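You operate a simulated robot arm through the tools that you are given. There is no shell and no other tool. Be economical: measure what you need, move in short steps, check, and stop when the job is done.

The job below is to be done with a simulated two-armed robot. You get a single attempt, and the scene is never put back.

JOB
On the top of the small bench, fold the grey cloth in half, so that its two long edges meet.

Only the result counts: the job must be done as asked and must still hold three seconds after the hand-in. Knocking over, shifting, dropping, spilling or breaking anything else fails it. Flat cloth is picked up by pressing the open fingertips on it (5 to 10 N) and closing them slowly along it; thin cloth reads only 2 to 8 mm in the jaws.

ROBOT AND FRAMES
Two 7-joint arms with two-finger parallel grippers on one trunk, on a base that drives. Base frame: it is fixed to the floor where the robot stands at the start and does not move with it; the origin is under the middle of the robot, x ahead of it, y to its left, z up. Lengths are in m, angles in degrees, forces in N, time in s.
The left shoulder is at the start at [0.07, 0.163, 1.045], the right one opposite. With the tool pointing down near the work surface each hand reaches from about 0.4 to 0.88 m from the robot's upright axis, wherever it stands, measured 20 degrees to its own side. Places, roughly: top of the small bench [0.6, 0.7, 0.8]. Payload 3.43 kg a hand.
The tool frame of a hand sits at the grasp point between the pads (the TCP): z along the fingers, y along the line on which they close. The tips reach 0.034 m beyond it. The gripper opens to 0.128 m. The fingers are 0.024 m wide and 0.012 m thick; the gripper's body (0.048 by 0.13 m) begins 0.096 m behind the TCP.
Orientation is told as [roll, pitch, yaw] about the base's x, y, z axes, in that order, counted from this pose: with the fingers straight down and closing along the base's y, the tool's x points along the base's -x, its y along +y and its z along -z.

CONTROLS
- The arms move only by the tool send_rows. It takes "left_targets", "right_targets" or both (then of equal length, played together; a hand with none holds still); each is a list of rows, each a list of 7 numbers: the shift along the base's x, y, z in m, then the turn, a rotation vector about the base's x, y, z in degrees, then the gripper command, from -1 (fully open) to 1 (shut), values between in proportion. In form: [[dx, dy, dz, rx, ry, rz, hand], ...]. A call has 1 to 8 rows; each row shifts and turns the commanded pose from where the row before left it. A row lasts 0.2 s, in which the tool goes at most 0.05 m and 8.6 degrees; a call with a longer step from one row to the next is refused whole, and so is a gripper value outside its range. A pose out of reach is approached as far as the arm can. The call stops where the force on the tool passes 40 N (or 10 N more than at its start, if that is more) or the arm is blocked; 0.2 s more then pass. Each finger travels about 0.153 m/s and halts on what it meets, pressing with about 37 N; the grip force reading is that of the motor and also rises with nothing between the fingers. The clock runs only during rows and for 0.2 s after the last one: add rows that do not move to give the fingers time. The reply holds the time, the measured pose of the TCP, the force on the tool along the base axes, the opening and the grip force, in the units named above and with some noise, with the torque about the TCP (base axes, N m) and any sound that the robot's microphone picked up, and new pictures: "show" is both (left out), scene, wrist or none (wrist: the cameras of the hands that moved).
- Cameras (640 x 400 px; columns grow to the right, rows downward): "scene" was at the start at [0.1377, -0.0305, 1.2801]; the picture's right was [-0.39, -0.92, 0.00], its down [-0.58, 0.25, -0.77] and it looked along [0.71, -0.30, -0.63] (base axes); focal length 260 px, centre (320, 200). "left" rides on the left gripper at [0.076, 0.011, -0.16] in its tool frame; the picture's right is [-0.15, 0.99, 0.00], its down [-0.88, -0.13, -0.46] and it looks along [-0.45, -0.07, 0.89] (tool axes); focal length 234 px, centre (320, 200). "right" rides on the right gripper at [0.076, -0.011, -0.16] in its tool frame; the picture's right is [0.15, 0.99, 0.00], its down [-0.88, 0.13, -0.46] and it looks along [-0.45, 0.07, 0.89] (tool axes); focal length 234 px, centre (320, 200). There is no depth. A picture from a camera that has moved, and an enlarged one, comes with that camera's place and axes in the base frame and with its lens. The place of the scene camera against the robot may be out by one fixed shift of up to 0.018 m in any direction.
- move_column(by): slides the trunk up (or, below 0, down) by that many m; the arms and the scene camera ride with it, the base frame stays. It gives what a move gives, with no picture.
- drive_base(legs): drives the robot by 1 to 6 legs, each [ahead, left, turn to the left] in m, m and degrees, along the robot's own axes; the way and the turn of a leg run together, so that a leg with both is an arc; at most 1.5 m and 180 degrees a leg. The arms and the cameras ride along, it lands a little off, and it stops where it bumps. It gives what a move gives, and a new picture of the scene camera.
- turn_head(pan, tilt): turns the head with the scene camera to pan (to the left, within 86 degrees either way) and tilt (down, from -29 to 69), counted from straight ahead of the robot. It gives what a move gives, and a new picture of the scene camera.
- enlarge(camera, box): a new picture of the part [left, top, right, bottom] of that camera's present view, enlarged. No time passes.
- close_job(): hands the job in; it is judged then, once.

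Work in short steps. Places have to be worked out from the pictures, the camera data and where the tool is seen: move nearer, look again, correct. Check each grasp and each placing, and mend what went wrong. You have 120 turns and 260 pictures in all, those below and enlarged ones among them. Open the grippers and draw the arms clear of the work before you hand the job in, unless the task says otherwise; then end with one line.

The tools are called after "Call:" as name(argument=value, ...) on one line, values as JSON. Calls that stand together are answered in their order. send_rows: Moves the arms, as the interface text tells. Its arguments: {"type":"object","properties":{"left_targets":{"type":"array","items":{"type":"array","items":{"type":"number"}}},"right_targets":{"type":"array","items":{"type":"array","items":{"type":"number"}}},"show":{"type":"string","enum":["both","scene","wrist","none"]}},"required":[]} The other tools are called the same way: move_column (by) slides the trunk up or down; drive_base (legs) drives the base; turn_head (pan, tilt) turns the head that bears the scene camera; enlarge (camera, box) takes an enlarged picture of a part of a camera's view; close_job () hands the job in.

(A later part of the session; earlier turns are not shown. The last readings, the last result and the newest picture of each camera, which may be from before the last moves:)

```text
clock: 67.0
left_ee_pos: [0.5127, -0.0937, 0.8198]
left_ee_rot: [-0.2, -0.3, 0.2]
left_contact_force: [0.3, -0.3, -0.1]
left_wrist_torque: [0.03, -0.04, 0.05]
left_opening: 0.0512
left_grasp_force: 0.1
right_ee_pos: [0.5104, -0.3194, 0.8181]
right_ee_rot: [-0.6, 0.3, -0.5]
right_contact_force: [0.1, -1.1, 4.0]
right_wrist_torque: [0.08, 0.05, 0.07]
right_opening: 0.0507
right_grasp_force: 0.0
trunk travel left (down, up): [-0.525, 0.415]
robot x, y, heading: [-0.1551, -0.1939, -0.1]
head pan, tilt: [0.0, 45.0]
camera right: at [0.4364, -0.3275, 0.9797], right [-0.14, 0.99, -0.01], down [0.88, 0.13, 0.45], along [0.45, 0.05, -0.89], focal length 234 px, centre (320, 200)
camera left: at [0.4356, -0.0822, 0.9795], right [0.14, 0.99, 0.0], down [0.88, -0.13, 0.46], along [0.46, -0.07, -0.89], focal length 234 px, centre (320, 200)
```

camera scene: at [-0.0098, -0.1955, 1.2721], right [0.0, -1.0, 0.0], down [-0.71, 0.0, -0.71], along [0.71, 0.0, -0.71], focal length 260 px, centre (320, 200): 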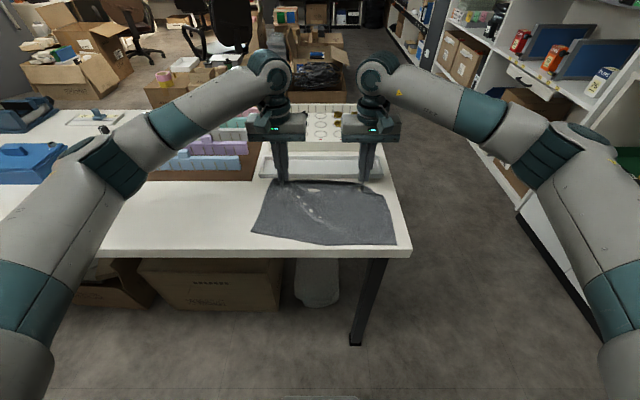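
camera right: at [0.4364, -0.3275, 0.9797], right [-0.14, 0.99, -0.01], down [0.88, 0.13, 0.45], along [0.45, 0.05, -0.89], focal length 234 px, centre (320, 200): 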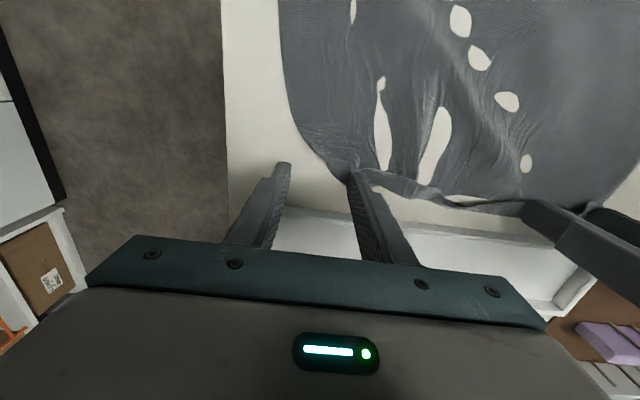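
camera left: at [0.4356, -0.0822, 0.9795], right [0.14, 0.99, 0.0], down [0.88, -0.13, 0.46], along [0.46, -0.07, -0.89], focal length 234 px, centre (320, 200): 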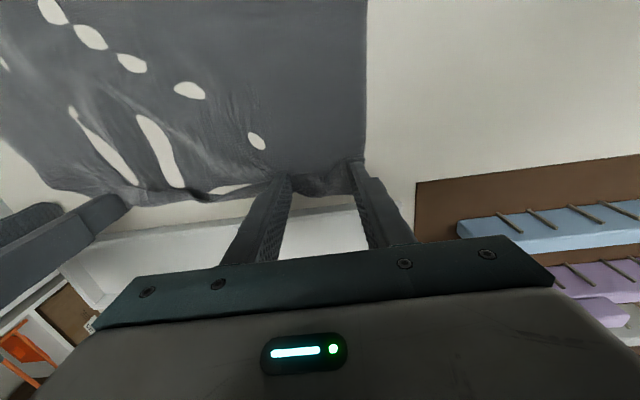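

Left spread fine; on the right the inner finger dragged the cloth inward. I lift both hands and look from above.

Call:
send_rows(left_targets=[[0, 0, 0.03, 0, 0, 0, 0.2], [0, 0, 0.05, 0, 0, 0, 0.2], [-0.02, 0.04, 0.05, 0, 0, 0, 0.2], [-0.03, 0.04, 0.03, 0, 0, 0, 0.2], [-0.04, 0.03, 0, 0, 0, 0, 0.2], [-0.04, 0.03, 0, 0, 0, 0, 0.2], [0, 0, 0, 0, 0, 0, 0.2]], right_targets=[[0, 0, 0.03, 0, 0, 0, 0.2], [0, 0, 0.05, 0, 0, 0, 0.2], [-0.02, -0.04, 0.05, 0, 0, 0, 0.2], [-0.03, -0.04, 0.03, 0, 0, 0, 0.2], [-0.04, -0.03, 0, 0, 0, 0, 0.2], [-0.04, -0.03, 0, 0, 0, 0, 0.2], [0, 0, 0, 0, 0, 0, 0.2]], show="both")

Call:
enlarge(camera="scene", box=[220, 130, 420, 260])

```text
refused: row 3 steps farther than a row can; nothing moved
```

```text
3.08 times, centred on (320, 195) of scene
camera zoom: at [-0.0097, -0.1956, 1.272], right [0.0, -1.0, 0.0], down [-0.71, 0.0, -0.71], along [0.71, 0.0, -0.71], focal length 801 px, centre (320, 215)
```

zoom: 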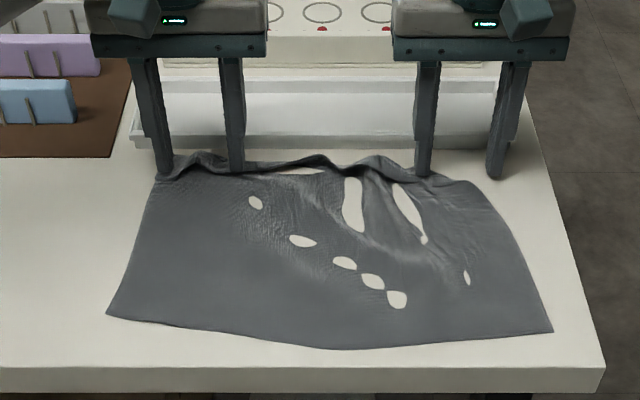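

Row too long; same motion in smaller steps.

Call:
send_rows(left_targets=[[0, 0, 0.03, 0, 0, 0, 0.2], [0, 0, 0.045, 0, 0, 0, 0.2], [0, 0.02, 0.04, 0, 0, 0, 0.2], [-0.03, 0.035, 0, 0, 0, 0, 0.2], [-0.03, 0.035, 0, 0, 0, 0, 0.2], [-0.03, 0.035, 0, 0, 0, 0, 0.2], [-0.03, 0.035, 0, 0, 0, 0, 0.2], [0, 0, 0, 0, 0, 0, 0.2]], right_targets=[[0, 0, 0.03, 0, 0, 0, 0.2], [0, 0, 0.045, 0, 0, 0, 0.2], [0, -0.02, 0.04, 0, 0, 0, 0.2], [-0.03, -0.035, 0, 0, 0, 0, 0.2], [-0.03, -0.035, 0, 0, 0, 0, 0.2], [-0.03, -0.035, 0, 0, 0, 0, 0.2], [-0.03, -0.035, 0, 0, 0, 0, 0.2], [0, 0, 0, 0, 0, 0, 0.2]], show="both")

Call:
enlarge(camera="scene", box=[220, 130, 420, 260])

```text
clock: 68.8
left_ee_pos: [0.3936, 0.0657, 0.9331]
left_ee_rot: [-0.2, -0.2, 0.1]
left_contact_force: [0.2, -0.2, -0.7]
left_wrist_torque: [-0.01, 0.02, -0.03]
left_opening: 0.0512
left_grasp_force: 0.1
right_ee_pos: [0.3918, -0.4774, 0.933]
right_ee_rot: [-0.6, 0.4, -0.5]
right_contact_force: [1.1, -0.1, -0.4]
right_wrist_torque: [-0.01, 0.04, 0.04]
right_opening: 0.0514
right_grasp_force: 0.1
trunk travel left (down, up): [-0.525, 0.415]
robot x, y, heading: [-0.1514, -0.1975, -0.2]
head pan, tilt: [0.0, 45.0]
camera scene: at [-0.0077, -0.1955, 1.2717], right [0.0, -1.0, 0.0], down [-0.71, 0.0, -0.71], along [0.71, 0.0, -0.71], focal length 260 px, centre (320, 200)
camera right: at [0.3171, -0.4869, 1.0942], right [-0.14, 0.99, -0.01], down [0.89, 0.13, 0.45], along [0.44, 0.05, -0.89], focal length 234 px, centre (320, 200)
camera left: at [0.317, 0.0776, 1.092], right [0.14, 0.99, 0.0], down [0.88, -0.13, 0.46], along [0.45, -0.07, -0.89], focal length 234 px, centre (320, 200)
```

scene: 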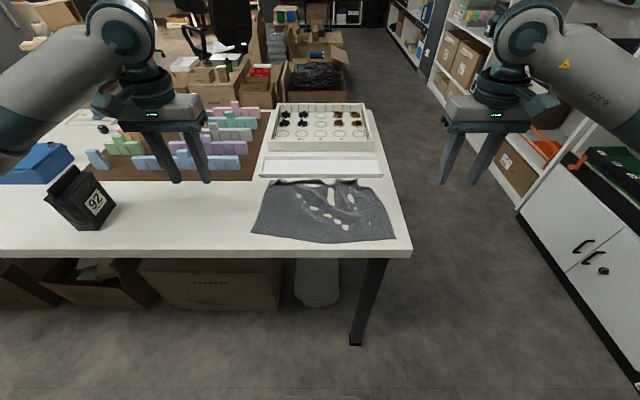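
right: 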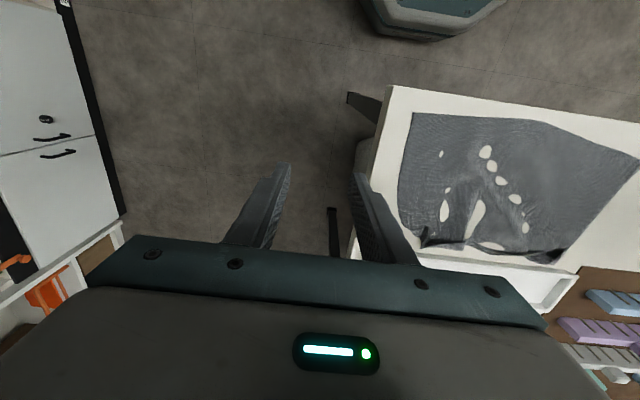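
left: 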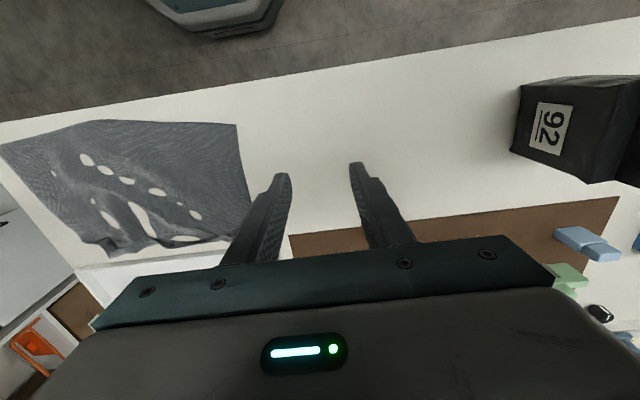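

```text
3.08 times, centred on (320, 195) of scene
camera zoom: at [-0.0077, -0.1955, 1.2717], right [0.0, -1.0, 0.0], down [-0.71, 0.0, -0.71], along [0.71, 0.0, -0.71], focal length 801 px, centre (320, 215)
```

zoom: 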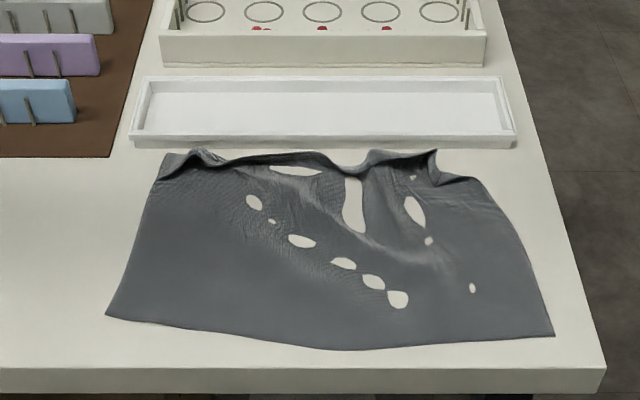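

The far edge is a bit bunched on its right half. I will iron it: closed right fingertips pressed near the far right corner and slid outward. First I move above it.

Call:
send_rows(right_targets=[[0.03, 0.035, 0, 0, 0, 0, 1], [0.03, 0.035, 0, 0, 0, 0, 1], [0.03, 0.035, 0, 0, 0, 0, 1], [0.025, 0.035, 0, 0, 0, 0, 1], [0.005, 0.02, -0.03, 0, 0, 0, 1], [0, 0, -0.04, 0, 0, 0, 1], [0, 0, 0, 0, 0, 0, 1]], show="both")

Call:
enlarge(camera="scene", box=[220, 130, 420, 260])

```text
clock: 70.4
left_ee_pos: [0.3924, 0.0655, 0.9345]
left_ee_rot: [-0.2, -0.4, 0.1]
left_contact_force: [-0.2, 0.7, -0.4]
left_wrist_torque: [-0.01, -0.02, -0.04]
left_opening: 0.0515
left_grasp_force: 0.1
right_ee_pos: [0.5109, -0.3195, 0.8639]
right_ee_rot: [-0.5, 0.3, -0.6]
right_contact_force: [0.3, -0.3, 0.8]
right_wrist_torque: [0.01, -0.04, 0.0]
right_opening: 0.0
right_grasp_force: 33.2
trunk travel left (down, up): [-0.525, 0.415]
robot x, y, heading: [-0.1492, -0.1998, -0.0]
head pan, tilt: [0.0, 45.0]
camera scene: at [-0.0097, -0.1952, 1.272], right [0.0, -1.0, 0.0], down [-0.71, 0.0, -0.71], along [0.71, 0.0, -0.71], focal length 260 px, centre (320, 200)
camera right: at [0.4355, -0.3287, 1.025], right [-0.14, 0.99, -0.01], down [0.88, 0.13, 0.45], along [0.45, 0.05, -0.89], focal length 234 px, centre (320, 200)
```

scene: 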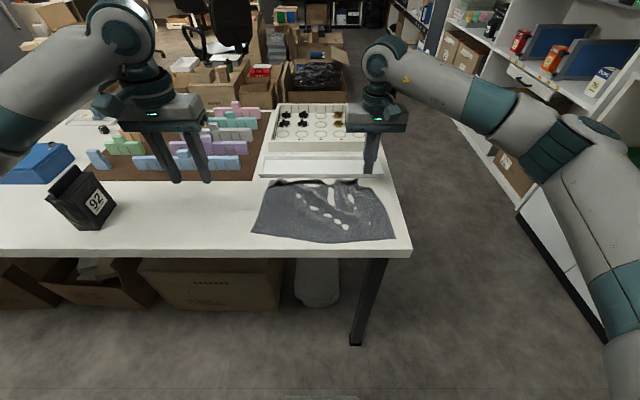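
right: 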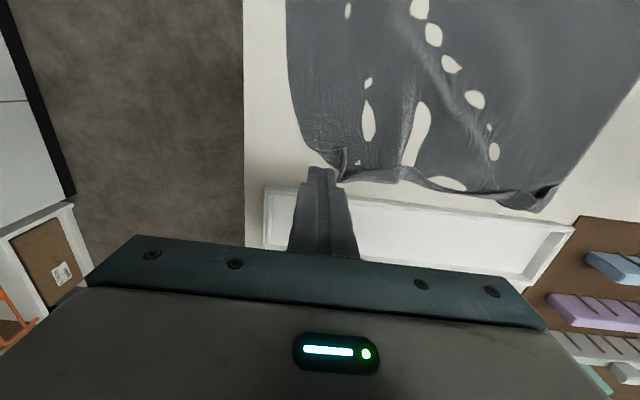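

```text
3.08 times, centred on (320, 195) of scene
camera zoom: at [-0.0097, -0.1952, 1.272], right [0.0, -1.0, 0.0], down [-0.71, 0.0, -0.71], along [0.71, 0.0, -0.71], focal length 801 px, centre (320, 215)
```

zoom: 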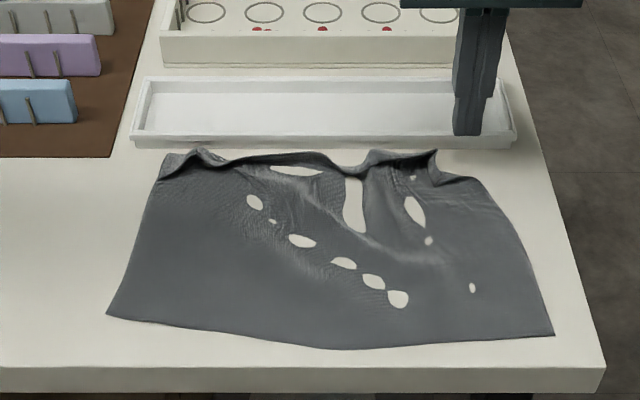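

By the wrist camera the far edge is at x≈0.50 here. I move 2.5 cm back onto the cloth, press, and slide outward.

Call:
send_rows(right_targets=[[-0.028, -0.002, 0, 0, 0, 0, 1], [0, 0, -0.03, 0, 0, 0, 1], [0, 0, -0.013, 0, 0, 0, 1], [0, 0, -0.003, 0, 0, 0, 1], [0, 0, -0.002, 0, 0, 0, 1], [0, 0, 0, 0, 0, 0, 1]], show="wrist")

```text
clock: 71.8
left_ee_pos: [0.392, 0.0663, 0.9338]
left_ee_rot: [-0.2, -0.3, 0.2]
left_contact_force: [0.3, -0.3, -0.3]
left_wrist_torque: [-0.01, 0.01, 0.04]
left_opening: 0.0512
left_grasp_force: 0.0
right_ee_pos: [0.484, -0.3214, 0.8165]
right_ee_rot: [-0.5, 0.2, -0.4]
right_contact_force: [1.5, -0.5, 5.3]
right_wrist_torque: [-0.02, -0.02, 0.02]
right_opening: 0.0
right_grasp_force: 33.0
trunk travel left (down, up): [-0.525, 0.415]
robot x, y, heading: [-0.1517, -0.2003, -0.2]
head pan, tilt: [0.0, 45.0]
camera right: at [0.4078, -0.3296, 0.9777], right [-0.14, 0.99, -0.01], down [0.88, 0.13, 0.45], along [0.45, 0.05, -0.89], focal length 234 px, centre (320, 200)
```

right: 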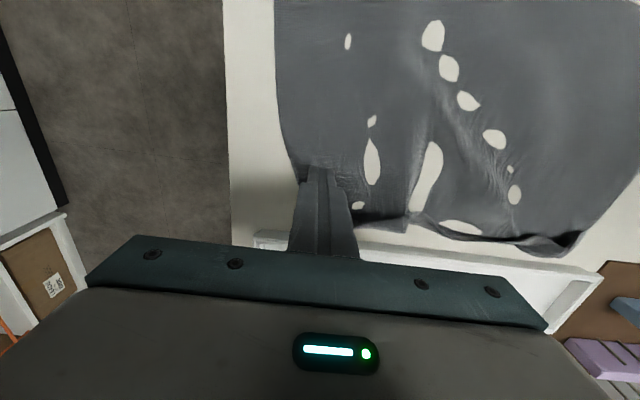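

Contact at 5 N. I slide outward (−y) 3 cm with a touch more pressure.

Call:
send_rows(right_targets=[[0, -0.003, -0.0005, 0, 0, 0, 1], [0, -0.005, 0, 0, 0, 0, 1], [0.001, -0.007, 0, 0, 0, 0, 1], [0.001, -0.007, 0, 0, 0, 0, 1], [0.001, -0.007, 0, 0, 0, 0, 1], [0, 0, 0, 0, 0, 0, 1], [0, 0, 0.02, 0, 0, 0, 1], [0, 0, 0.04, 0, 0, 0, 1]], show="both")

Call:
enlarge(camera="scene", box=[220, 130, 420, 260])

```text
clock: 73.6
left_ee_pos: [0.3924, 0.0658, 0.9341]
left_ee_rot: [-0.2, -0.3, 0.3]
left_contact_force: [0.1, 0.5, -0.9]
left_wrist_torque: [0.01, 0.01, -0.02]
left_opening: 0.0514
left_grasp_force: 0.1
right_ee_pos: [0.4866, -0.3517, 0.8775]
right_ee_rot: [-0.6, 0.3, -0.5]
right_contact_force: [0.4, 0.3, -0.7]
right_wrist_torque: [0.0, 0.01, -0.01]
right_opening: 0.0001
right_grasp_force: 33.0
trunk travel left (down, up): [-0.525, 0.415]
robot x, y, heading: [-0.1494, -0.1987, 0.1]
head pan, tilt: [0.0, 45.0]
camera scene: at [-0.0102, -0.195, 1.272], right [0.0, -1.0, 0.0], down [-0.71, 0.0, -0.71], along [0.71, 0.0, -0.71], focal length 260 px, centre (320, 200)
camera right: at [0.4115, -0.3601, 1.0393], right [-0.14, 0.99, -0.01], down [0.88, 0.13, 0.45], along [0.45, 0.05, -0.89], focal length 234 px, centre (320, 200)
```

scene: 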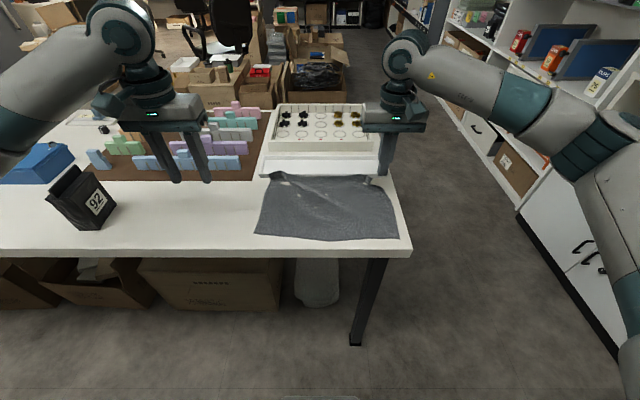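
right: 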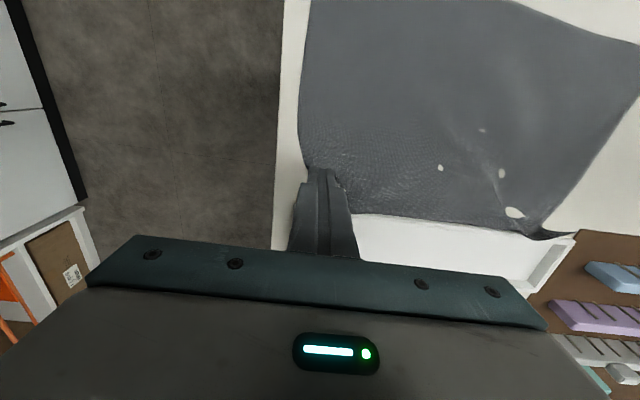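

```text
3.08 times, centred on (320, 195) of scene
camera zoom: at [-0.0102, -0.195, 1.272], right [0.0, -1.0, 0.0], down [-0.71, 0.0, -0.71], along [0.71, 0.0, -0.71], focal length 801 px, centre (320, 215)
```

zoom: 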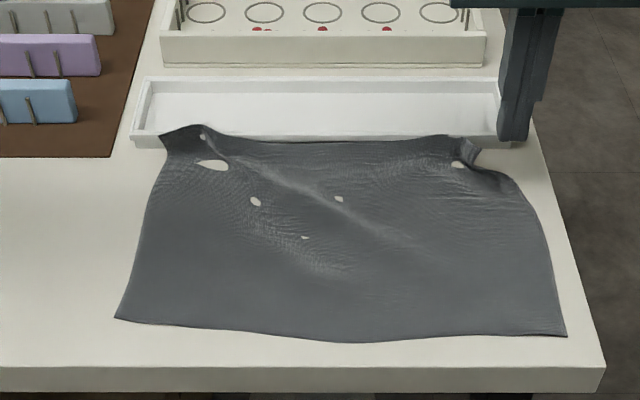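

Ironing worked very well. The far edge now touches the tray's lip, so I will draw the cloth back 2 cm by pressing closed fingertips near its near corners and sliding towards me.

Call:
send_rows(left_targets=[[0, -0.035, 0, 0, 0, 0, 1], [0, -0.035, 0, 0, 0, 0, 1], [0, -0.035, 0, 0, 0, 0, 1], [0, -0.031, 0, 0, 0, 0, 1], [0, 0, -0.04, 0, 0, 0, 1], [0, 0, -0.04, 0, 0, 0, 1], [0, 0, -0.03, 0, 0, 0, 1], [0, 0, 0, 0, 0, 0, 1]], right_targets=[[-0.03, 0.005, 0.01, 0, 0, 0, 1], [-0.03, 0.005, 0.01, 0, 0, 0, 1], [-0.03, 0.005, 0, 0, 0, 0, 1], [-0.01, 0.005, 0, 0, 0, 0, 1], [0, 0, -0.03, 0, 0, 0, 1], [0, 0, -0.025, 0, 0, 0, 1], [0, 0, -0.018, 0, 0, 0, 1], [0, 0, 0, 0, 0, 0, 1]], show="wrist")

```text
clock: 75.4
left_ee_pos: [0.3923, -0.0699, 0.8254]
left_ee_rot: [-0.2, -0.4, 0.1]
left_contact_force: [-0.2, -0.1, 0.5]
left_wrist_torque: [-0.03, -0.01, 0.02]
left_opening: 0.0002
left_grasp_force: 33.4
right_ee_pos: [0.3883, -0.3307, 0.823]
right_ee_rot: [-0.5, 0.3, -0.5]
right_contact_force: [-0.7, 0.8, 0.5]
right_wrist_torque: [0.02, -0.03, 0.0]
right_opening: 0.0001
right_grasp_force: 33.2
trunk travel left (down, up): [-0.525, 0.415]
robot x, y, heading: [-0.1524, -0.1959, 0.1]
head pan, tilt: [0.0, 45.0]
camera right: at [0.3129, -0.3392, 0.9841], right [-0.14, 0.99, -0.01], down [0.88, 0.13, 0.45], along [0.45, 0.05, -0.89], focal length 234 px, centre (320, 200)
camera left: at [0.3149, -0.0583, 0.9842], right [0.14, 0.99, 0.0], down [0.88, -0.13, 0.46], along [0.46, -0.07, -0.89], focal length 234 px, centre (320, 200)
```

right: 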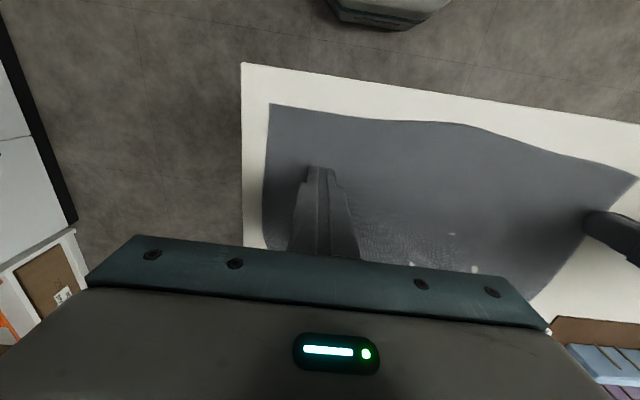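
left: 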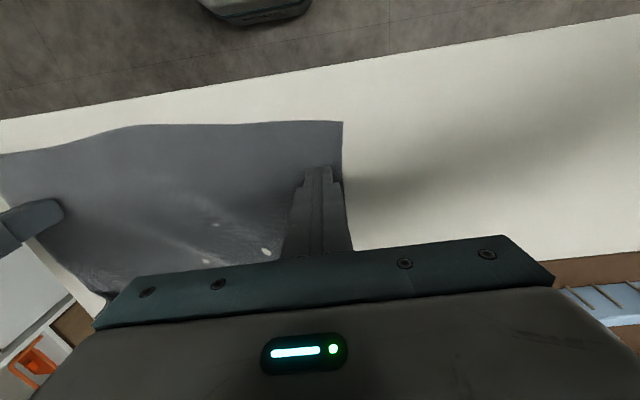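

Near edge measures x≈0.336 (right), 0.33 (middle), 0.35 (left) with corners at y≈−0.38 and −0.045. I'll grip it right there at the corners with a smaller 3.5 cm opening; the cloth can be drawn back once held. Moving into position just above.

Call:
send_rows(left_targets=[[0, 0, 0.01, 0, 0, 0, 0.45], [-0.015, -0.007, 0, 0, 0, 0, 0.45], [-0.014, -0.006, 0, 0, 0, 0, 0.45], [0, 0, -0.006, 0, 0, 0, 0.45], [0, 0, -0.006, 0, 0, 0, 0.45], [0, 0, -0.004, 0, 0, 0, 0.45], [0, 0, 0, 0, 0, 0, 0.45]], right_targets=[[0, 0, 0.01, 0, 0, 0, 0.45], [-0.02, -0.008, 0, 0, 0, 0, 0.45], [-0.019, -0.008, 0, 0, 0, 0, 0.45], [0, 0, -0.006, 0, 0, 0, 0.45], [0, 0, -0.004, 0, 0, 0, 0.45], [0, 0, -0.004, 0, 0, 0, 0.45], [0, 0, 0, 0, 0, 0, 0.45]], show="wrist")

```text
clock: 77.0
left_ee_pos: [0.3628, -0.0829, 0.8184]
left_ee_rot: [-0.3, -0.4, 0.2]
left_contact_force: [-0.9, 1.1, -0.3]
left_wrist_torque: [0.01, -0.04, 0.01]
left_opening: 0.0354
left_grasp_force: 0.2
right_ee_pos: [0.348, -0.3454, 0.8168]
right_ee_rot: [-0.7, 0.3, -0.5]
right_contact_force: [0.0, 1.5, -0.1]
right_wrist_torque: [0.01, 0.02, -0.01]
right_opening: 0.0353
right_grasp_force: 0.1
trunk travel left (down, up): [-0.525, 0.415]
robot x, y, heading: [-0.1529, -0.2003, -0.0]
head pan, tilt: [0.0, 45.0]
camera right: at [0.2729, -0.3548, 0.9795], right [-0.14, 0.99, -0.01], down [0.88, 0.13, 0.45], along [0.45, 0.05, -0.89], focal length 234 px, centre (320, 200)
camera left: at [0.286, -0.0708, 0.9775], right [0.14, 0.99, 0.0], down [0.88, -0.13, 0.46], along [0.46, -0.07, -0.89], focal length 234 px, centre (320, 200)
```

right: 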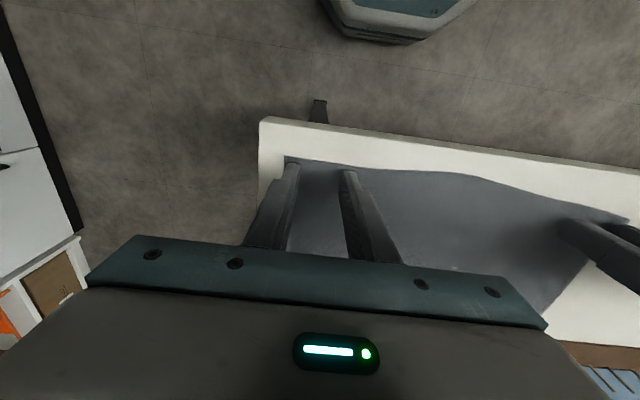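
left: 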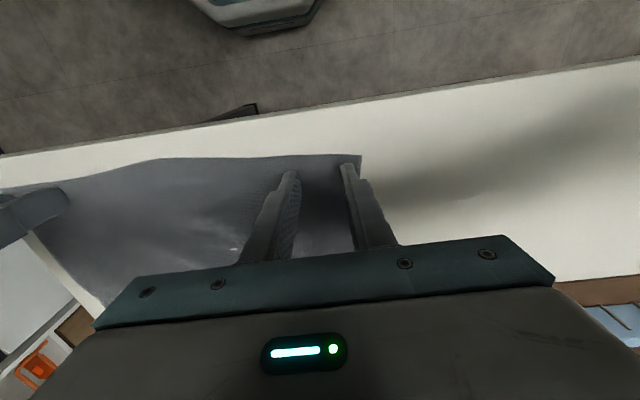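

Both jaws sit right at the corners. Pressing down in small steps to about 15 N.

Call:
send_rows(left_targets=[[0, 0, -0.002, 0, 0, 0, 0.45], [0, 0, -0.0015, 0, 0, 0, 0.45], [0, 0, 0, 0, 0, 0, 0.45]], right_targets=[[0, 0, -0.0015, 0, 0, 0, 0.45], [0, 0, -0.001, 0, 0, 0, 0.45], [0, 0, 0, 0, 0, 0, 0.45]], show="none")

```text
clock: 77.8
left_ee_pos: [0.3626, -0.081, 0.8173]
left_ee_rot: [-0.2, -0.3, 0.2]
left_contact_force: [-0.3, 0.1, 0.8]
left_wrist_torque: [-0.01, 0.01, 0.02]
left_opening: 0.0351
left_grasp_force: 0.0
right_ee_pos: [0.3481, -0.3455, 0.8155]
right_ee_rot: [-0.4, 0.2, -0.6]
right_contact_force: [1.7, -0.9, 9.3]
right_wrist_torque: [0.15, -0.03, 0.02]
right_opening: 0.0351
right_grasp_force: 0.2
trunk travel left (down, up): [-0.525, 0.415]
robot x, y, heading: [-0.1487, -0.1988, 0.0]
head pan, tilt: [0.0, 45.0]
```

Call:
send_rows(left_targets=[[0, 0, -0.0015, 0, 0, 0, 0.45], [0, 0, 0, 0, 0, 0, 0.45]], right_targets=[[0, 0, -0.0005, 0, 0, 0, 0.45], [0, 0, 0, 0, 0, 0, 0.45]], show="none")

```text
clock: 78.4
left_ee_pos: [0.3624, -0.0826, 0.8145]
left_ee_rot: [-0.3, -0.5, 0.2]
left_contact_force: [0.0, 0.6, 14.9]
left_wrist_torque: [0.19, 0.1, 0.03]
left_opening: 0.035
left_grasp_force: 0.1
right_ee_pos: [0.3465, -0.3455, 0.8156]
right_ee_rot: [-0.5, 0.1, -0.5]
right_contact_force: [1.4, -0.6, 10.6]
right_wrist_torque: [0.24, -0.12, -0.04]
right_opening: 0.0349
right_grasp_force: 0.0
trunk travel left (down, up): [-0.525, 0.415]
robot x, y, heading: [-0.1532, -0.1985, 0.2]
head pan, tilt: [0.0, 45.0]
```

Left 15 N, right 11 N: closing slowly, with the right pressing half a millimetre more.

Call:
send_rows(left_targets=[[0, 0, 0, 0, 0, 0, 0.5], [0, 0, 0, 0, 0, 0, 0.55], [0, 0, 0, 0, 0, 0, 0.6], [0, 0, 0, 0, 0, 0, 0.66], [0, 0, 0, 0, 0, 0, 0.72], [0, 0, 0, 0, 0, 0, 0.8], [0, 0, 0, 0, 0, 0, 0.9], [0, 0, 0, 0, 0, 0, 1]], right_targets=[[0, 0, -0.0005, 0, 0, 0, 0.5], [0, 0, 0, 0, 0, 0, 0.55], [0, 0, 0, 0, 0, 0, 0.6], [0, 0, 0, 0, 0, 0, 0.66], [0, 0, 0, 0, 0, 0, 0.72], [0, 0, 0, 0, 0, 0, 0.8], [0, 0, 0, 0, 0, 0, 0.9], [0, 0, 0, 0, 0, 0, 1]], show="wrist")

```text
clock: 80.2
left_ee_pos: [0.3611, -0.0828, 0.8163]
left_ee_rot: [-0.2, -0.5, 0.2]
left_contact_force: [0.5, -0.3, 24.7]
left_wrist_torque: [0.01, 0.07, -0.04]
left_opening: 0.0001
left_grasp_force: 33.5
right_ee_pos: [0.3465, -0.346, 0.8152]
right_ee_rot: [-0.5, 0.2, -0.5]
right_contact_force: [0.1, 1.6, 11.8]
right_wrist_torque: [0.11, 0.02, -0.03]
right_opening: 0.0
right_grasp_force: 33.3
trunk travel left (down, up): [-0.525, 0.415]
robot x, y, heading: [-0.1517, -0.2011, 0.1]
head pan, tilt: [0.0, 45.0]
camera right: at [0.2708, -0.3545, 0.9774], right [-0.14, 0.99, -0.01], down [0.88, 0.13, 0.45], along [0.45, 0.05, -0.89], focal length 234 px, centre (320, 200)
camera left: at [0.2843, -0.0712, 0.9742], right [0.14, 0.99, 0.0], down [0.88, -0.13, 0.46], along [0.46, -0.07, -0.89], focal length 234 px, centre (320, 200)
```

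right: 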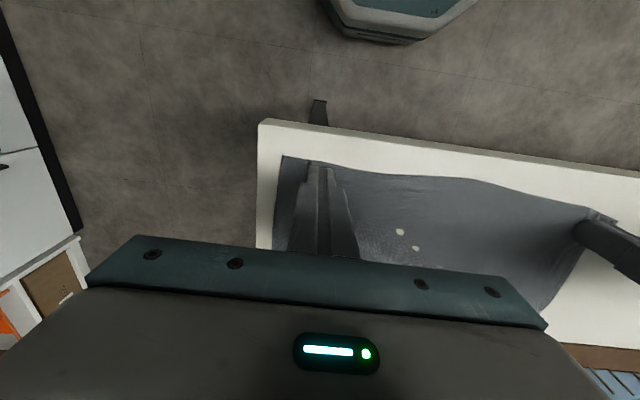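
left: 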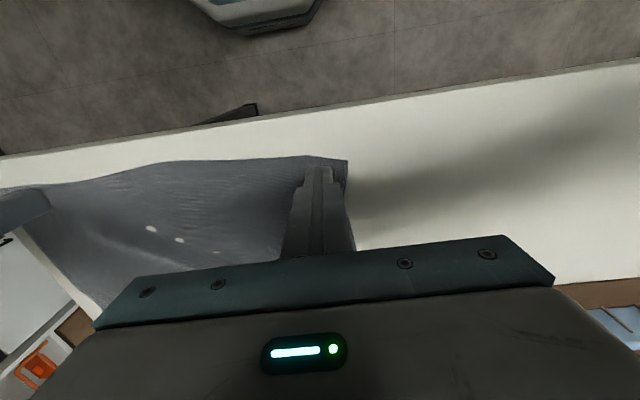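

Both missed; the 3.5 cm stroke is too short to raise a ridge. I repeat with a 5 cm stroke and ~18 N, slightly further in.

Call:
send_rows(left_targets=[[0, 0, 0.008, 0, 0, 0, 1], [0, -0.01, 0, 0, 0, 0, 0.2], [0, 0, 0, 0, 0, 0, 0.2], [0, 0, -0.006, 0, 0, 0, 0.2], [0, 0, -0.002, 0, 0, 0, 0.2], [0, 0, 0, 0, 0, 0, 0.2]], right_targets=[[0, 0, 0.008, 0, 0, 0, 1], [0, 0.01, 0, 0, 0, 0, 0.2], [0, 0, 0, 0, 0, 0, 0.2], [0, 0, -0.006, 0, 0, 0, 0.2], [0, 0, -0.003, 0, 0, 0, 0.2], [0, 0, 0, 0, 0, 0, 0.2]], show="wrist")

```text
clock: 81.6
left_ee_pos: [0.3626, -0.0929, 0.8161]
left_ee_rot: [-0.2, -0.4, 0.2]
left_contact_force: [3.1, 0.2, 13.0]
left_wrist_torque: [0.2, -0.02, -0.02]
left_opening: 0.0512
left_grasp_force: 0.2
right_ee_pos: [0.3469, -0.3363, 0.8156]
right_ee_rot: [-0.5, 0.1, -0.5]
right_contact_force: [-0.1, -0.7, 16.9]
right_wrist_torque: [0.47, -0.05, 0.0]
right_opening: 0.051
right_grasp_force: 0.1
trunk travel left (down, up): [-0.525, 0.415]
robot x, y, heading: [-0.1508, -0.2, 0.4]
head pan, tilt: [0.0, 45.0]
camera right: at [0.2712, -0.3453, 0.9774], right [-0.14, 0.99, -0.01], down [0.88, 0.13, 0.45], along [0.45, 0.06, -0.89], focal length 234 px, centre (320, 200)
camera left: at [0.2853, -0.0813, 0.9743], right [0.14, 0.99, 0.0], down [0.88, -0.13, 0.46], along [0.46, -0.07, -0.89], focal length 234 px, centre (320, 200)
```

right: 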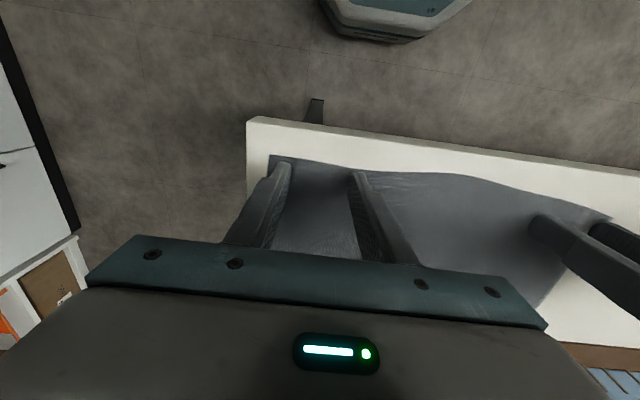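
left: 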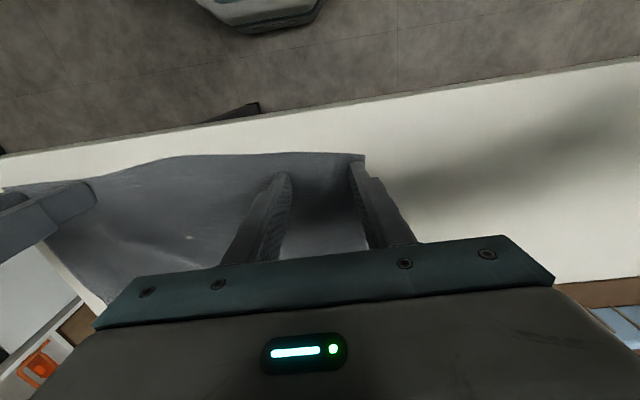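

The right hand's force is nearly all on one finger (roll −0.5°). I level both hands and read again.

Call:
send_rows(left_targets=[[0, 0, 0, 0.25, 0.4, -0.2, 0.2], [0, 0, 0, 0, 0, 0, 0.2]], right_targets=[[0, 0, 0, 0.8, -0.2, 0.5, 0.2], [0, 0, 0, 0, 0, 0, 0.2]], show="none")

```text
clock: 82.2
left_ee_pos: [0.361, -0.092, 0.8147]
left_ee_rot: [-0.1, -0.1, 0.0]
left_contact_force: [3.6, -0.7, 17.8]
left_wrist_torque: [-0.05, -0.05, 0.03]
left_opening: 0.0514
left_grasp_force: 0.1
right_ee_pos: [0.3459, -0.3366, 0.8155]
right_ee_rot: [0.2, -0.2, 0.0]
right_contact_force: [2.9, -1.1, 25.9]
right_wrist_torque: [-0.69, -0.11, 0.06]
right_opening: 0.0518
right_grasp_force: 0.4
trunk travel left (down, up): [-0.525, 0.415]
robot x, y, heading: [-0.1512, -0.1996, -0.0]
head pan, tilt: [0.0, 45.0]
```

Left is balanced (18 N). Right overshot; I turn it back 0.35° and ease 0.5 mm.

Call:
send_rows(right_targets=[[0, 0, 0.0004, -0.33, 0, 0, 0.2], [0, 0, 0, 0, 0, 0, 0.2]], show="none")

```text
clock: 82.8
left_ee_pos: [0.361, -0.0923, 0.8166]
left_ee_rot: [0.1, -0.1, -0.1]
left_contact_force: [4.1, -1.6, 23.3]
left_wrist_torque: [-0.12, -0.06, 0.01]
left_opening: 0.0512
left_grasp_force: 0.1
right_ee_pos: [0.3453, -0.3358, 0.8158]
right_ee_rot: [-0.1, -0.2, -0.1]
right_contact_force: [4.8, -1.1, 25.1]
right_wrist_torque: [0.11, -0.21, -0.04]
right_opening: 0.0515
right_grasp_force: 0.6
trunk travel left (down, up): [-0.525, 0.415]
robot x, y, heading: [-0.1481, -0.1993, 0.0]
head pan, tilt: [0.0, 45.0]
```

Both balanced now. Easing pressure a little (to ~15 N) and closing slowly.

Call:
send_rows(left_targets=[[0, 0, 0.0004, 0, 0, 0, 0.25], [0, 0, 0, 0, 0, 0, 0.3], [0, 0, 0, 0, 0, 0, 0.35], [0, 0, 0, 0, 0, 0, 0.4], [0, 0, 0, 0, 0, 0, 0.45], [0, 0, 0, 0, 0, 0, 0.5], [0, 0, 0, 0, 0, 0, 0.55], [0, 0, 0, 0, 0, 0, 0.6]], right_targets=[[0, 0, 0.0006, 0, 0, 0, 0.25], [0, 0, 0, 0, 0, 0, 0.3], [0, 0, 0, 0, 0, 0, 0.35], [0, 0, 0, 0, 0, 0, 0.4], [0, 0, 0, 0, 0, 0, 0.45], [0, 0, 0, 0, 0, 0, 0.5], [0, 0, 0, 0, 0, 0, 0.55], [0, 0, 0, 0, 0, 0, 0.6]], show="wrist")

```text
clock: 84.6
left_ee_pos: [0.3606, -0.0918, 0.814]
left_ee_rot: [0.1, -0.1, 0.0]
left_contact_force: [-0.6, 0.8, 24.2]
left_wrist_torque: [-0.09, 0.08, -0.03]
left_opening: 0.0234
left_grasp_force: 0.1
right_ee_pos: [0.346, -0.3368, 0.8151]
right_ee_rot: [-0.1, 0.0, 0.1]
right_contact_force: [-0.5, 1.1, 10.4]
right_wrist_torque: [0.07, 0.01, -0.01]
right_opening: 0.0251
right_grasp_force: 0.2
trunk travel left (down, up): [-0.525, 0.415]
robot x, y, heading: [-0.147, -0.1961, 0.0]
head pan, tilt: [0.0, 45.0]
camera right: at [0.2702, -0.3469, 0.9772], right [-0.15, 0.99, 0.0], down [0.88, 0.13, 0.46], along [0.45, 0.07, -0.89], focal length 234 px, centre (320, 200)
camera left: at [0.2852, -0.0814, 0.9748], right [0.15, 0.99, 0.0], down [0.88, -0.13, 0.46], along [0.45, -0.07, -0.89], focal length 234 px, centre (320, 200)
```

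right: 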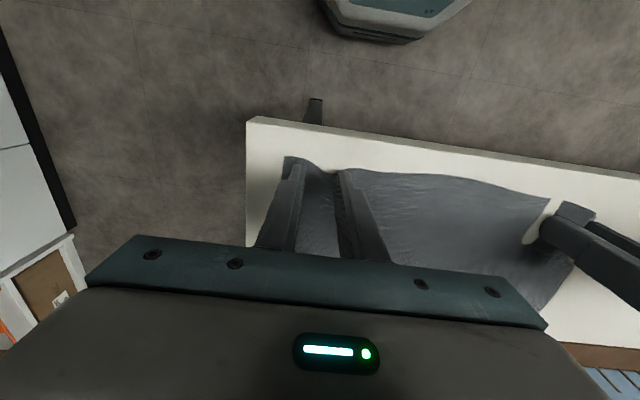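
left: 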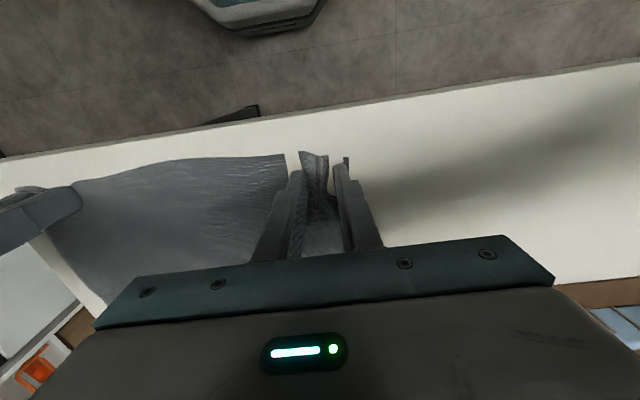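

Left has a good ridge; right's is weak, so I press the right 0.7 mm more while finishing.

Call:
send_rows(left_targets=[[0, 0, 0, 0, 0, 0, 0.66], [0, 0, 0, 0, 0, 0, 0.72], [0, 0, 0, 0, 0, 0, 0.78], [0, 0, 0, 0, 0, 0, 0.84], [0, 0, 0, 0, 0, 0, 0.9], [0, 0, 0, 0, 0, 0, 0.95], [0, 0, 0, 0, 0, 0, 1], [0, 0, 0, 0, 0, 0, 1]], right_targets=[[0, 0, -0.0007, 0, 0, 0, 0.62], [0, 0, 0, 0, 0, 0, 0.67], [0, 0, 0, 0, 0, 0, 0.72], [0, 0, 0, 0, 0, 0, 0.78], [0, 0, 0, 0, 0, 0, 0.84], [0, 0, 0, 0, 0, 0, 0.9], [0, 0, 0, 0, 0, 0, 1], [0, 0, 0, 0, 0, 0, 1]], show="wrist")

```text
clock: 86.4
left_ee_pos: [0.3614, -0.0931, 0.8144]
left_ee_rot: [-0.1, -0.1, -0.1]
left_contact_force: [-0.1, -5.4, 18.4]
left_wrist_torque: [-0.25, 0.02, 0.03]
left_opening: 0.0027
left_grasp_force: 37.2
right_ee_pos: [0.3463, -0.3364, 0.8155]
right_ee_rot: [-0.1, -0.1, 0.1]
right_contact_force: [0.1, 1.8, 20.8]
right_wrist_torque: [0.05, -0.06, -0.01]
right_opening: 0.0002
right_grasp_force: 33.0
trunk travel left (down, up): [-0.525, 0.415]
robot x, y, heading: [-0.1475, -0.198, 0.1]
head pan, tilt: [0.0, 45.0]
camera right: at [0.27, -0.3472, 0.9769], right [-0.15, 0.99, 0.0], down [0.88, 0.13, 0.46], along [0.45, 0.07, -0.89], focal length 234 px, centre (320, 200)
camera left: at [0.2849, -0.082, 0.9748], right [0.15, 0.99, 0.0], down [0.88, -0.13, 0.46], along [0.45, -0.07, -0.89], focal length 234 px, centre (320, 200)
```

right: 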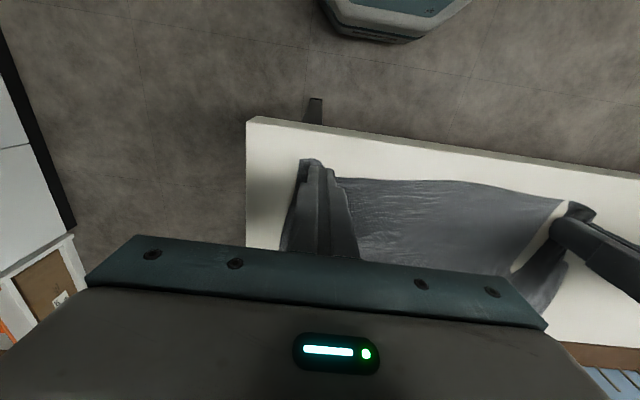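
left: 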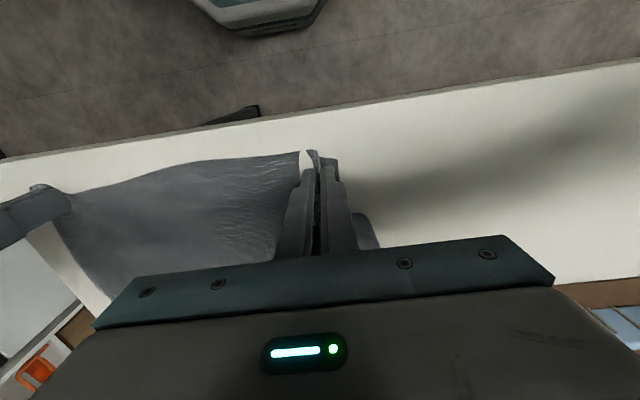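

Left holds (2.7 mm). The right missed; retry right alone, 1 cm further in and with 20 N.

Call:
send_rows(right_targets=[[0, 0, 0.008, 0, 0, 0, 1], [0.003, 0.01, 0, 0, 0, 0, 0.1], [0, 0, 0, 0, 0, 0, 0.1], [0, 0, -0.006, 0, 0, 0, 0.1], [0, 0, -0.0026, 0, 0, 0, 0.1], [0, 0, 0, 0, 0, 0, 0.1]], show="wrist")

```text
clock: 87.8
left_ee_pos: [0.3603, -0.0939, 0.8146]
left_ee_rot: [0.1, 0.0, 0.0]
left_contact_force: [0.3, -2.2, 19.9]
left_wrist_torque: [-0.11, 0.02, -0.04]
left_opening: 0.0025
left_grasp_force: 36.6
right_ee_pos: [0.3482, -0.3263, 0.8148]
right_ee_rot: [0.0, -0.2, 0.0]
right_contact_force: [0.0, -2.7, 19.6]
right_wrist_torque: [0.14, 0.06, -0.01]
right_opening: 0.0574
right_grasp_force: 0.0
trunk travel left (down, up): [-0.525, 0.415]
robot x, y, heading: [-0.1511, -0.2014, 0.1]
head pan, tilt: [0.0, 45.0]
camera right: at [0.2719, -0.3376, 0.9768], right [-0.15, 0.99, 0.0], down [0.88, 0.13, 0.46], along [0.45, 0.07, -0.89], focal length 234 px, centre (320, 200)
```

right: 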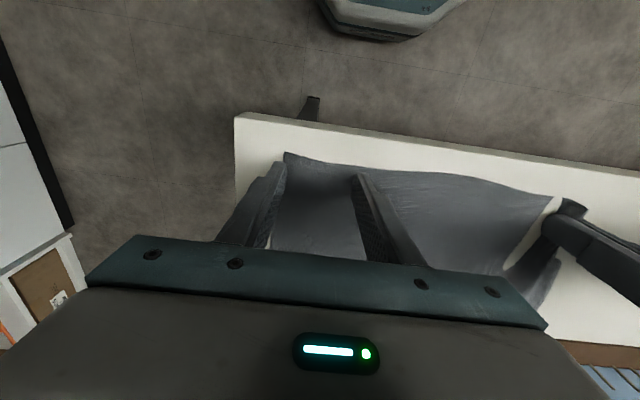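

The outer right finger sits just off the corner; I shift another 1.5 cm inward and press again.

Call:
send_rows(right_targets=[[0, 0, 0.006, 0, 0, 0, 0.2], [0.001, 0.016, 0, 0, 0, 0, 0.2], [0, 0, -0.004, 0, 0, 0, 0.2], [0, 0, -0.002, 0, 0, 0, 0.2], [0, 0, 0, 0, 0, 0, 0.2]], show="wrist")

```text
clock: 89.0
left_ee_pos: [0.3621, -0.0929, 0.8153]
left_ee_rot: [0.1, -0.1, 0.0]
left_contact_force: [2.5, -3.3, 20.1]
left_wrist_torque: [-0.12, -0.07, 0.01]
left_opening: 0.0028
left_grasp_force: 37.0
right_ee_pos: [0.3485, -0.3098, 0.8153]
right_ee_rot: [-0.1, -0.2, 0.0]
right_contact_force: [-2.4, -1.9, 21.9]
right_wrist_torque: [-0.11, 0.12, -0.04]
right_opening: 0.051
right_grasp_force: 0.1
trunk travel left (down, up): [-0.525, 0.415]
robot x, y, heading: [-0.1495, -0.2023, 0.1]
head pan, tilt: [0.0, 45.0]
camera right: at [0.2734, -0.321, 0.9768], right [-0.15, 0.99, 0.0], down [0.88, 0.13, 0.46], along [0.45, 0.07, -0.89], focal length 234 px, centre (320, 200)
```

right: 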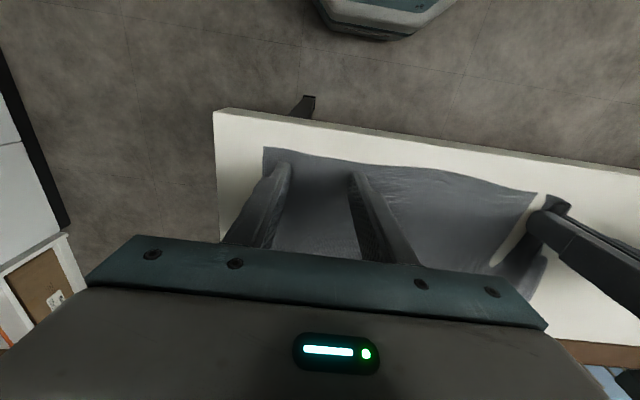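

Good: 22 N, balanced, both fingers on the cloth. Closing slowly.

Call:
send_rows(right_targets=[[0, 0, 0, 0, 0, 0, 0.25], [0, 0, 0, 0, 0, 0, 0.3], [0, 0, 0, 0, 0, 0, 0.35], [0, 0, 0, 0, 0, 0, 0.4], [0, 0, 0, 0, 0, 0, 0.45], [0, 0, 0, 0, 0, 0, 0.5], [0, 0, 0, 0, 0, 0, 0.55], [0, 0, 0, 0, 0, 0, 0.6]], show="wrist")

Call:
send_rows(right_targets=[[0, 0, 0, 0, 0, 0, 0.65], [0, 0, 0, 0, 0, 0, 0.7], [0, 0, 0, 0, 0, 0, 0.76], [0, 0, 0, 0, 0, 0, 0.82], [0, 0, 0, 0, 0, 0, 0.88], [0, 0, 0, 0, 0, 0, 0.94], [0, 0, 0, 0, 0, 0, 1], [0, 0, 0, 0, 0, 0, 1]], show="both")

```text
clock: 90.8
left_ee_pos: [0.3612, -0.0912, 0.8162]
left_ee_rot: [0.0, -0.1, -0.1]
left_contact_force: [1.5, -7.2, 10.7]
left_wrist_torque: [-0.29, -0.03, 0.01]
left_opening: 0.0026
left_grasp_force: 36.6
right_ee_pos: [0.3485, -0.3096, 0.8161]
right_ee_rot: [0.0, -0.1, 0.0]
right_contact_force: [0.7, 4.4, 39.0]
right_wrist_torque: [0.09, 0.08, -0.04]
right_opening: 0.0261
right_grasp_force: 0.1
trunk travel left (down, up): [-0.525, 0.415]
robot x, y, heading: [-0.148, -0.1991, 0.3]
head pan, tilt: [0.0, 45.0]
camera right: at [0.273, -0.3203, 0.9767], right [-0.15, 0.99, 0.0], down [0.88, 0.13, 0.46], along [0.45, 0.07, -0.89], focal length 234 px, centre (320, 200)
```

right: 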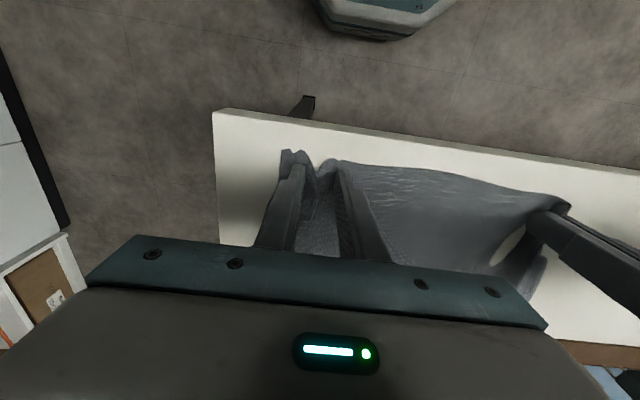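

```text
clock: 92.6
left_ee_pos: [0.3598, -0.0928, 0.815]
left_ee_rot: [-0.1, -0.1, -0.2]
left_contact_force: [-2.6, -12.3, 7.7]
left_wrist_torque: [-0.45, 0.05, 0.07]
left_opening: 0.0028
left_grasp_force: 37.1
right_ee_pos: [0.3496, -0.3086, 0.8151]
right_ee_rot: [-0.1, -0.1, 0.0]
right_contact_force: [0.5, 14.3, 38.5]
right_wrist_torque: [0.43, 0.06, -0.09]
right_opening: 0.002
right_grasp_force: 36.6
trunk travel left (down, up): [-0.525, 0.415]
robot x, y, heading: [-0.1503, -0.1981, 0.3]
head pan, tilt: [0.0, 45.0]
camera scene: at [-0.0133, -0.195, 1.2725], right [0.0, -1.0, 0.0], down [-0.7, 0.0, -0.71], along [0.71, 0.0, -0.7], focal length 260 px, centre (320, 200)
camera right: at [0.2729, -0.3199, 0.9767], right [-0.15, 0.99, 0.0], down [0.88, 0.13, 0.46], along [0.45, 0.07, -0.89], focal length 234 px, centre (320, 200)
```

scene: 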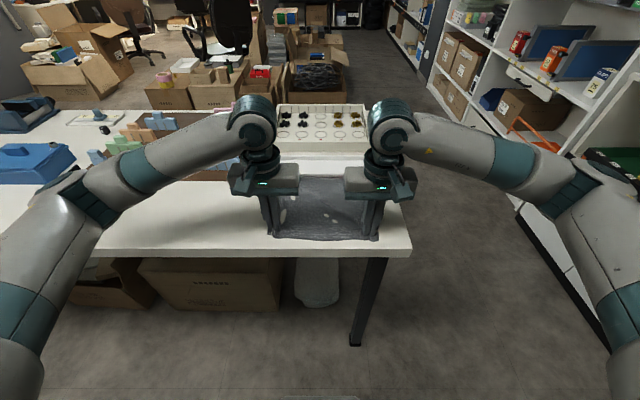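
right: 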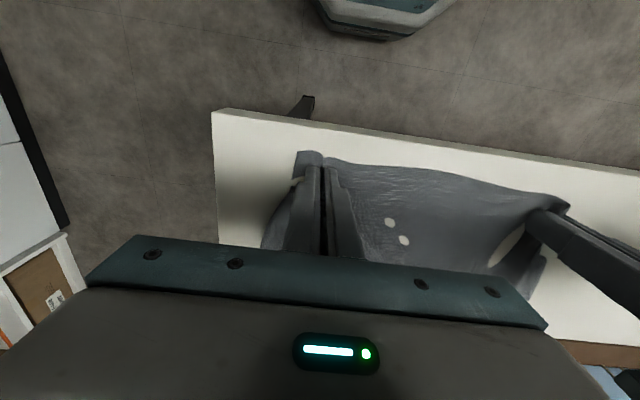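

Both hands hold the near edge. I lift 3 cm, then draw the cloth 3 cm back from the tray.

Call:
send_rows(left_targets=[[0, -0.003, 0.005, 0, 0, 0, 1], [0, 0, 0.012, 0, 0, 0, 1], [0, 0, 0.012, 0, 0, 0, 1], [-0.009, 0, 0, 0, 0, 0, 1], [-0.009, 0, 0, 0, 0, 0, 1], [-0.009, 0, 0, 0, 0, 0, 1], [-0.009, 0, 0, 0, 0, 0, 1], [0, 0, 0, 0, 0, 0, 1]], right_targets=[[0, 0.003, 0.005, 0, 0, 0, 1], [0, 0, 0.012, 0, 0, 0, 1], [0, 0, 0.012, 0, 0, 0, 1], [-0.007, 0, 0, 0, 0, 0, 1], [-0.007, 0, 0, 0, 0, 0, 1], [-0.007, 0, 0, 0, 0, 0, 1], [-0.007, 0, 0, 0, 0, 0, 1], [0, 0, 0, 0, 0, 0, 1]], show="scene")

Call:
enlarge(camera="scene", box=[220, 130, 420, 260])

```text
clock: 94.4
left_ee_pos: [0.3268, -0.0965, 0.8435]
left_ee_rot: [0.0, 0.2, 0.0]
left_contact_force: [0.0, -2.1, -0.5]
left_wrist_torque: [-0.09, 0.01, 0.02]
left_opening: 0.0024
left_grasp_force: 36.9
right_ee_pos: [0.3226, -0.3079, 0.8423]
right_ee_rot: [-0.1, 0.0, 0.0]
right_contact_force: [0.6, 2.9, 0.0]
right_wrist_torque: [0.07, 0.01, -0.01]
right_opening: 0.002
right_grasp_force: 36.7
trunk travel left (down, up): [-0.525, 0.415]
robot x, y, heading: [-0.1506, -0.1972, 0.2]
head pan, tilt: [0.0, 45.0]
camera scene: at [-0.0092, -0.1956, 1.2719], right [0.0, -1.0, 0.0], down [-0.71, 0.0, -0.71], along [0.71, 0.0, -0.71], focal length 260 px, centre (320, 200)
```

scene: 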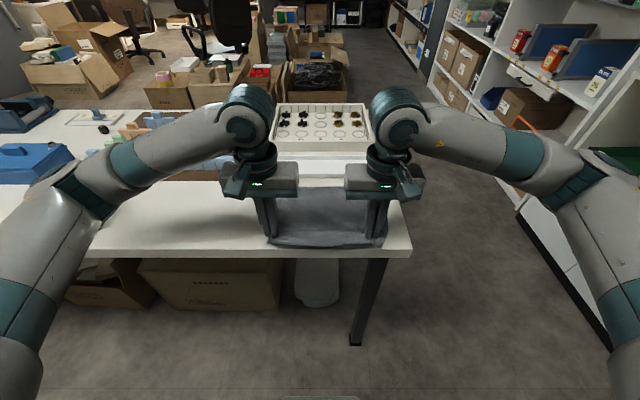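

```text
3.08 times, centred on (320, 195) of scene
camera zoom: at [-0.0092, -0.1956, 1.2719], right [0.0, -1.0, 0.0], down [-0.71, 0.0, -0.71], along [0.71, 0.0, -0.71], focal length 801 px, centre (320, 215)
```

zoom: 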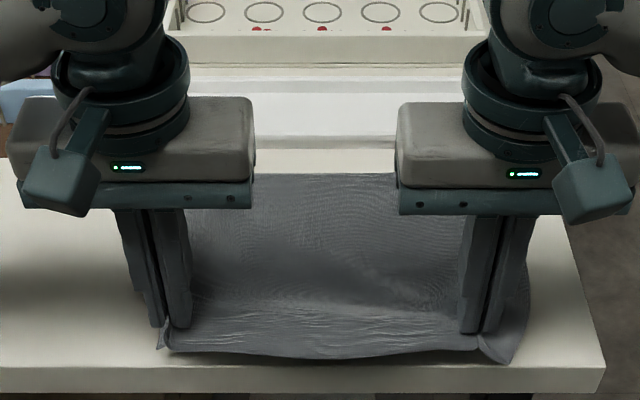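

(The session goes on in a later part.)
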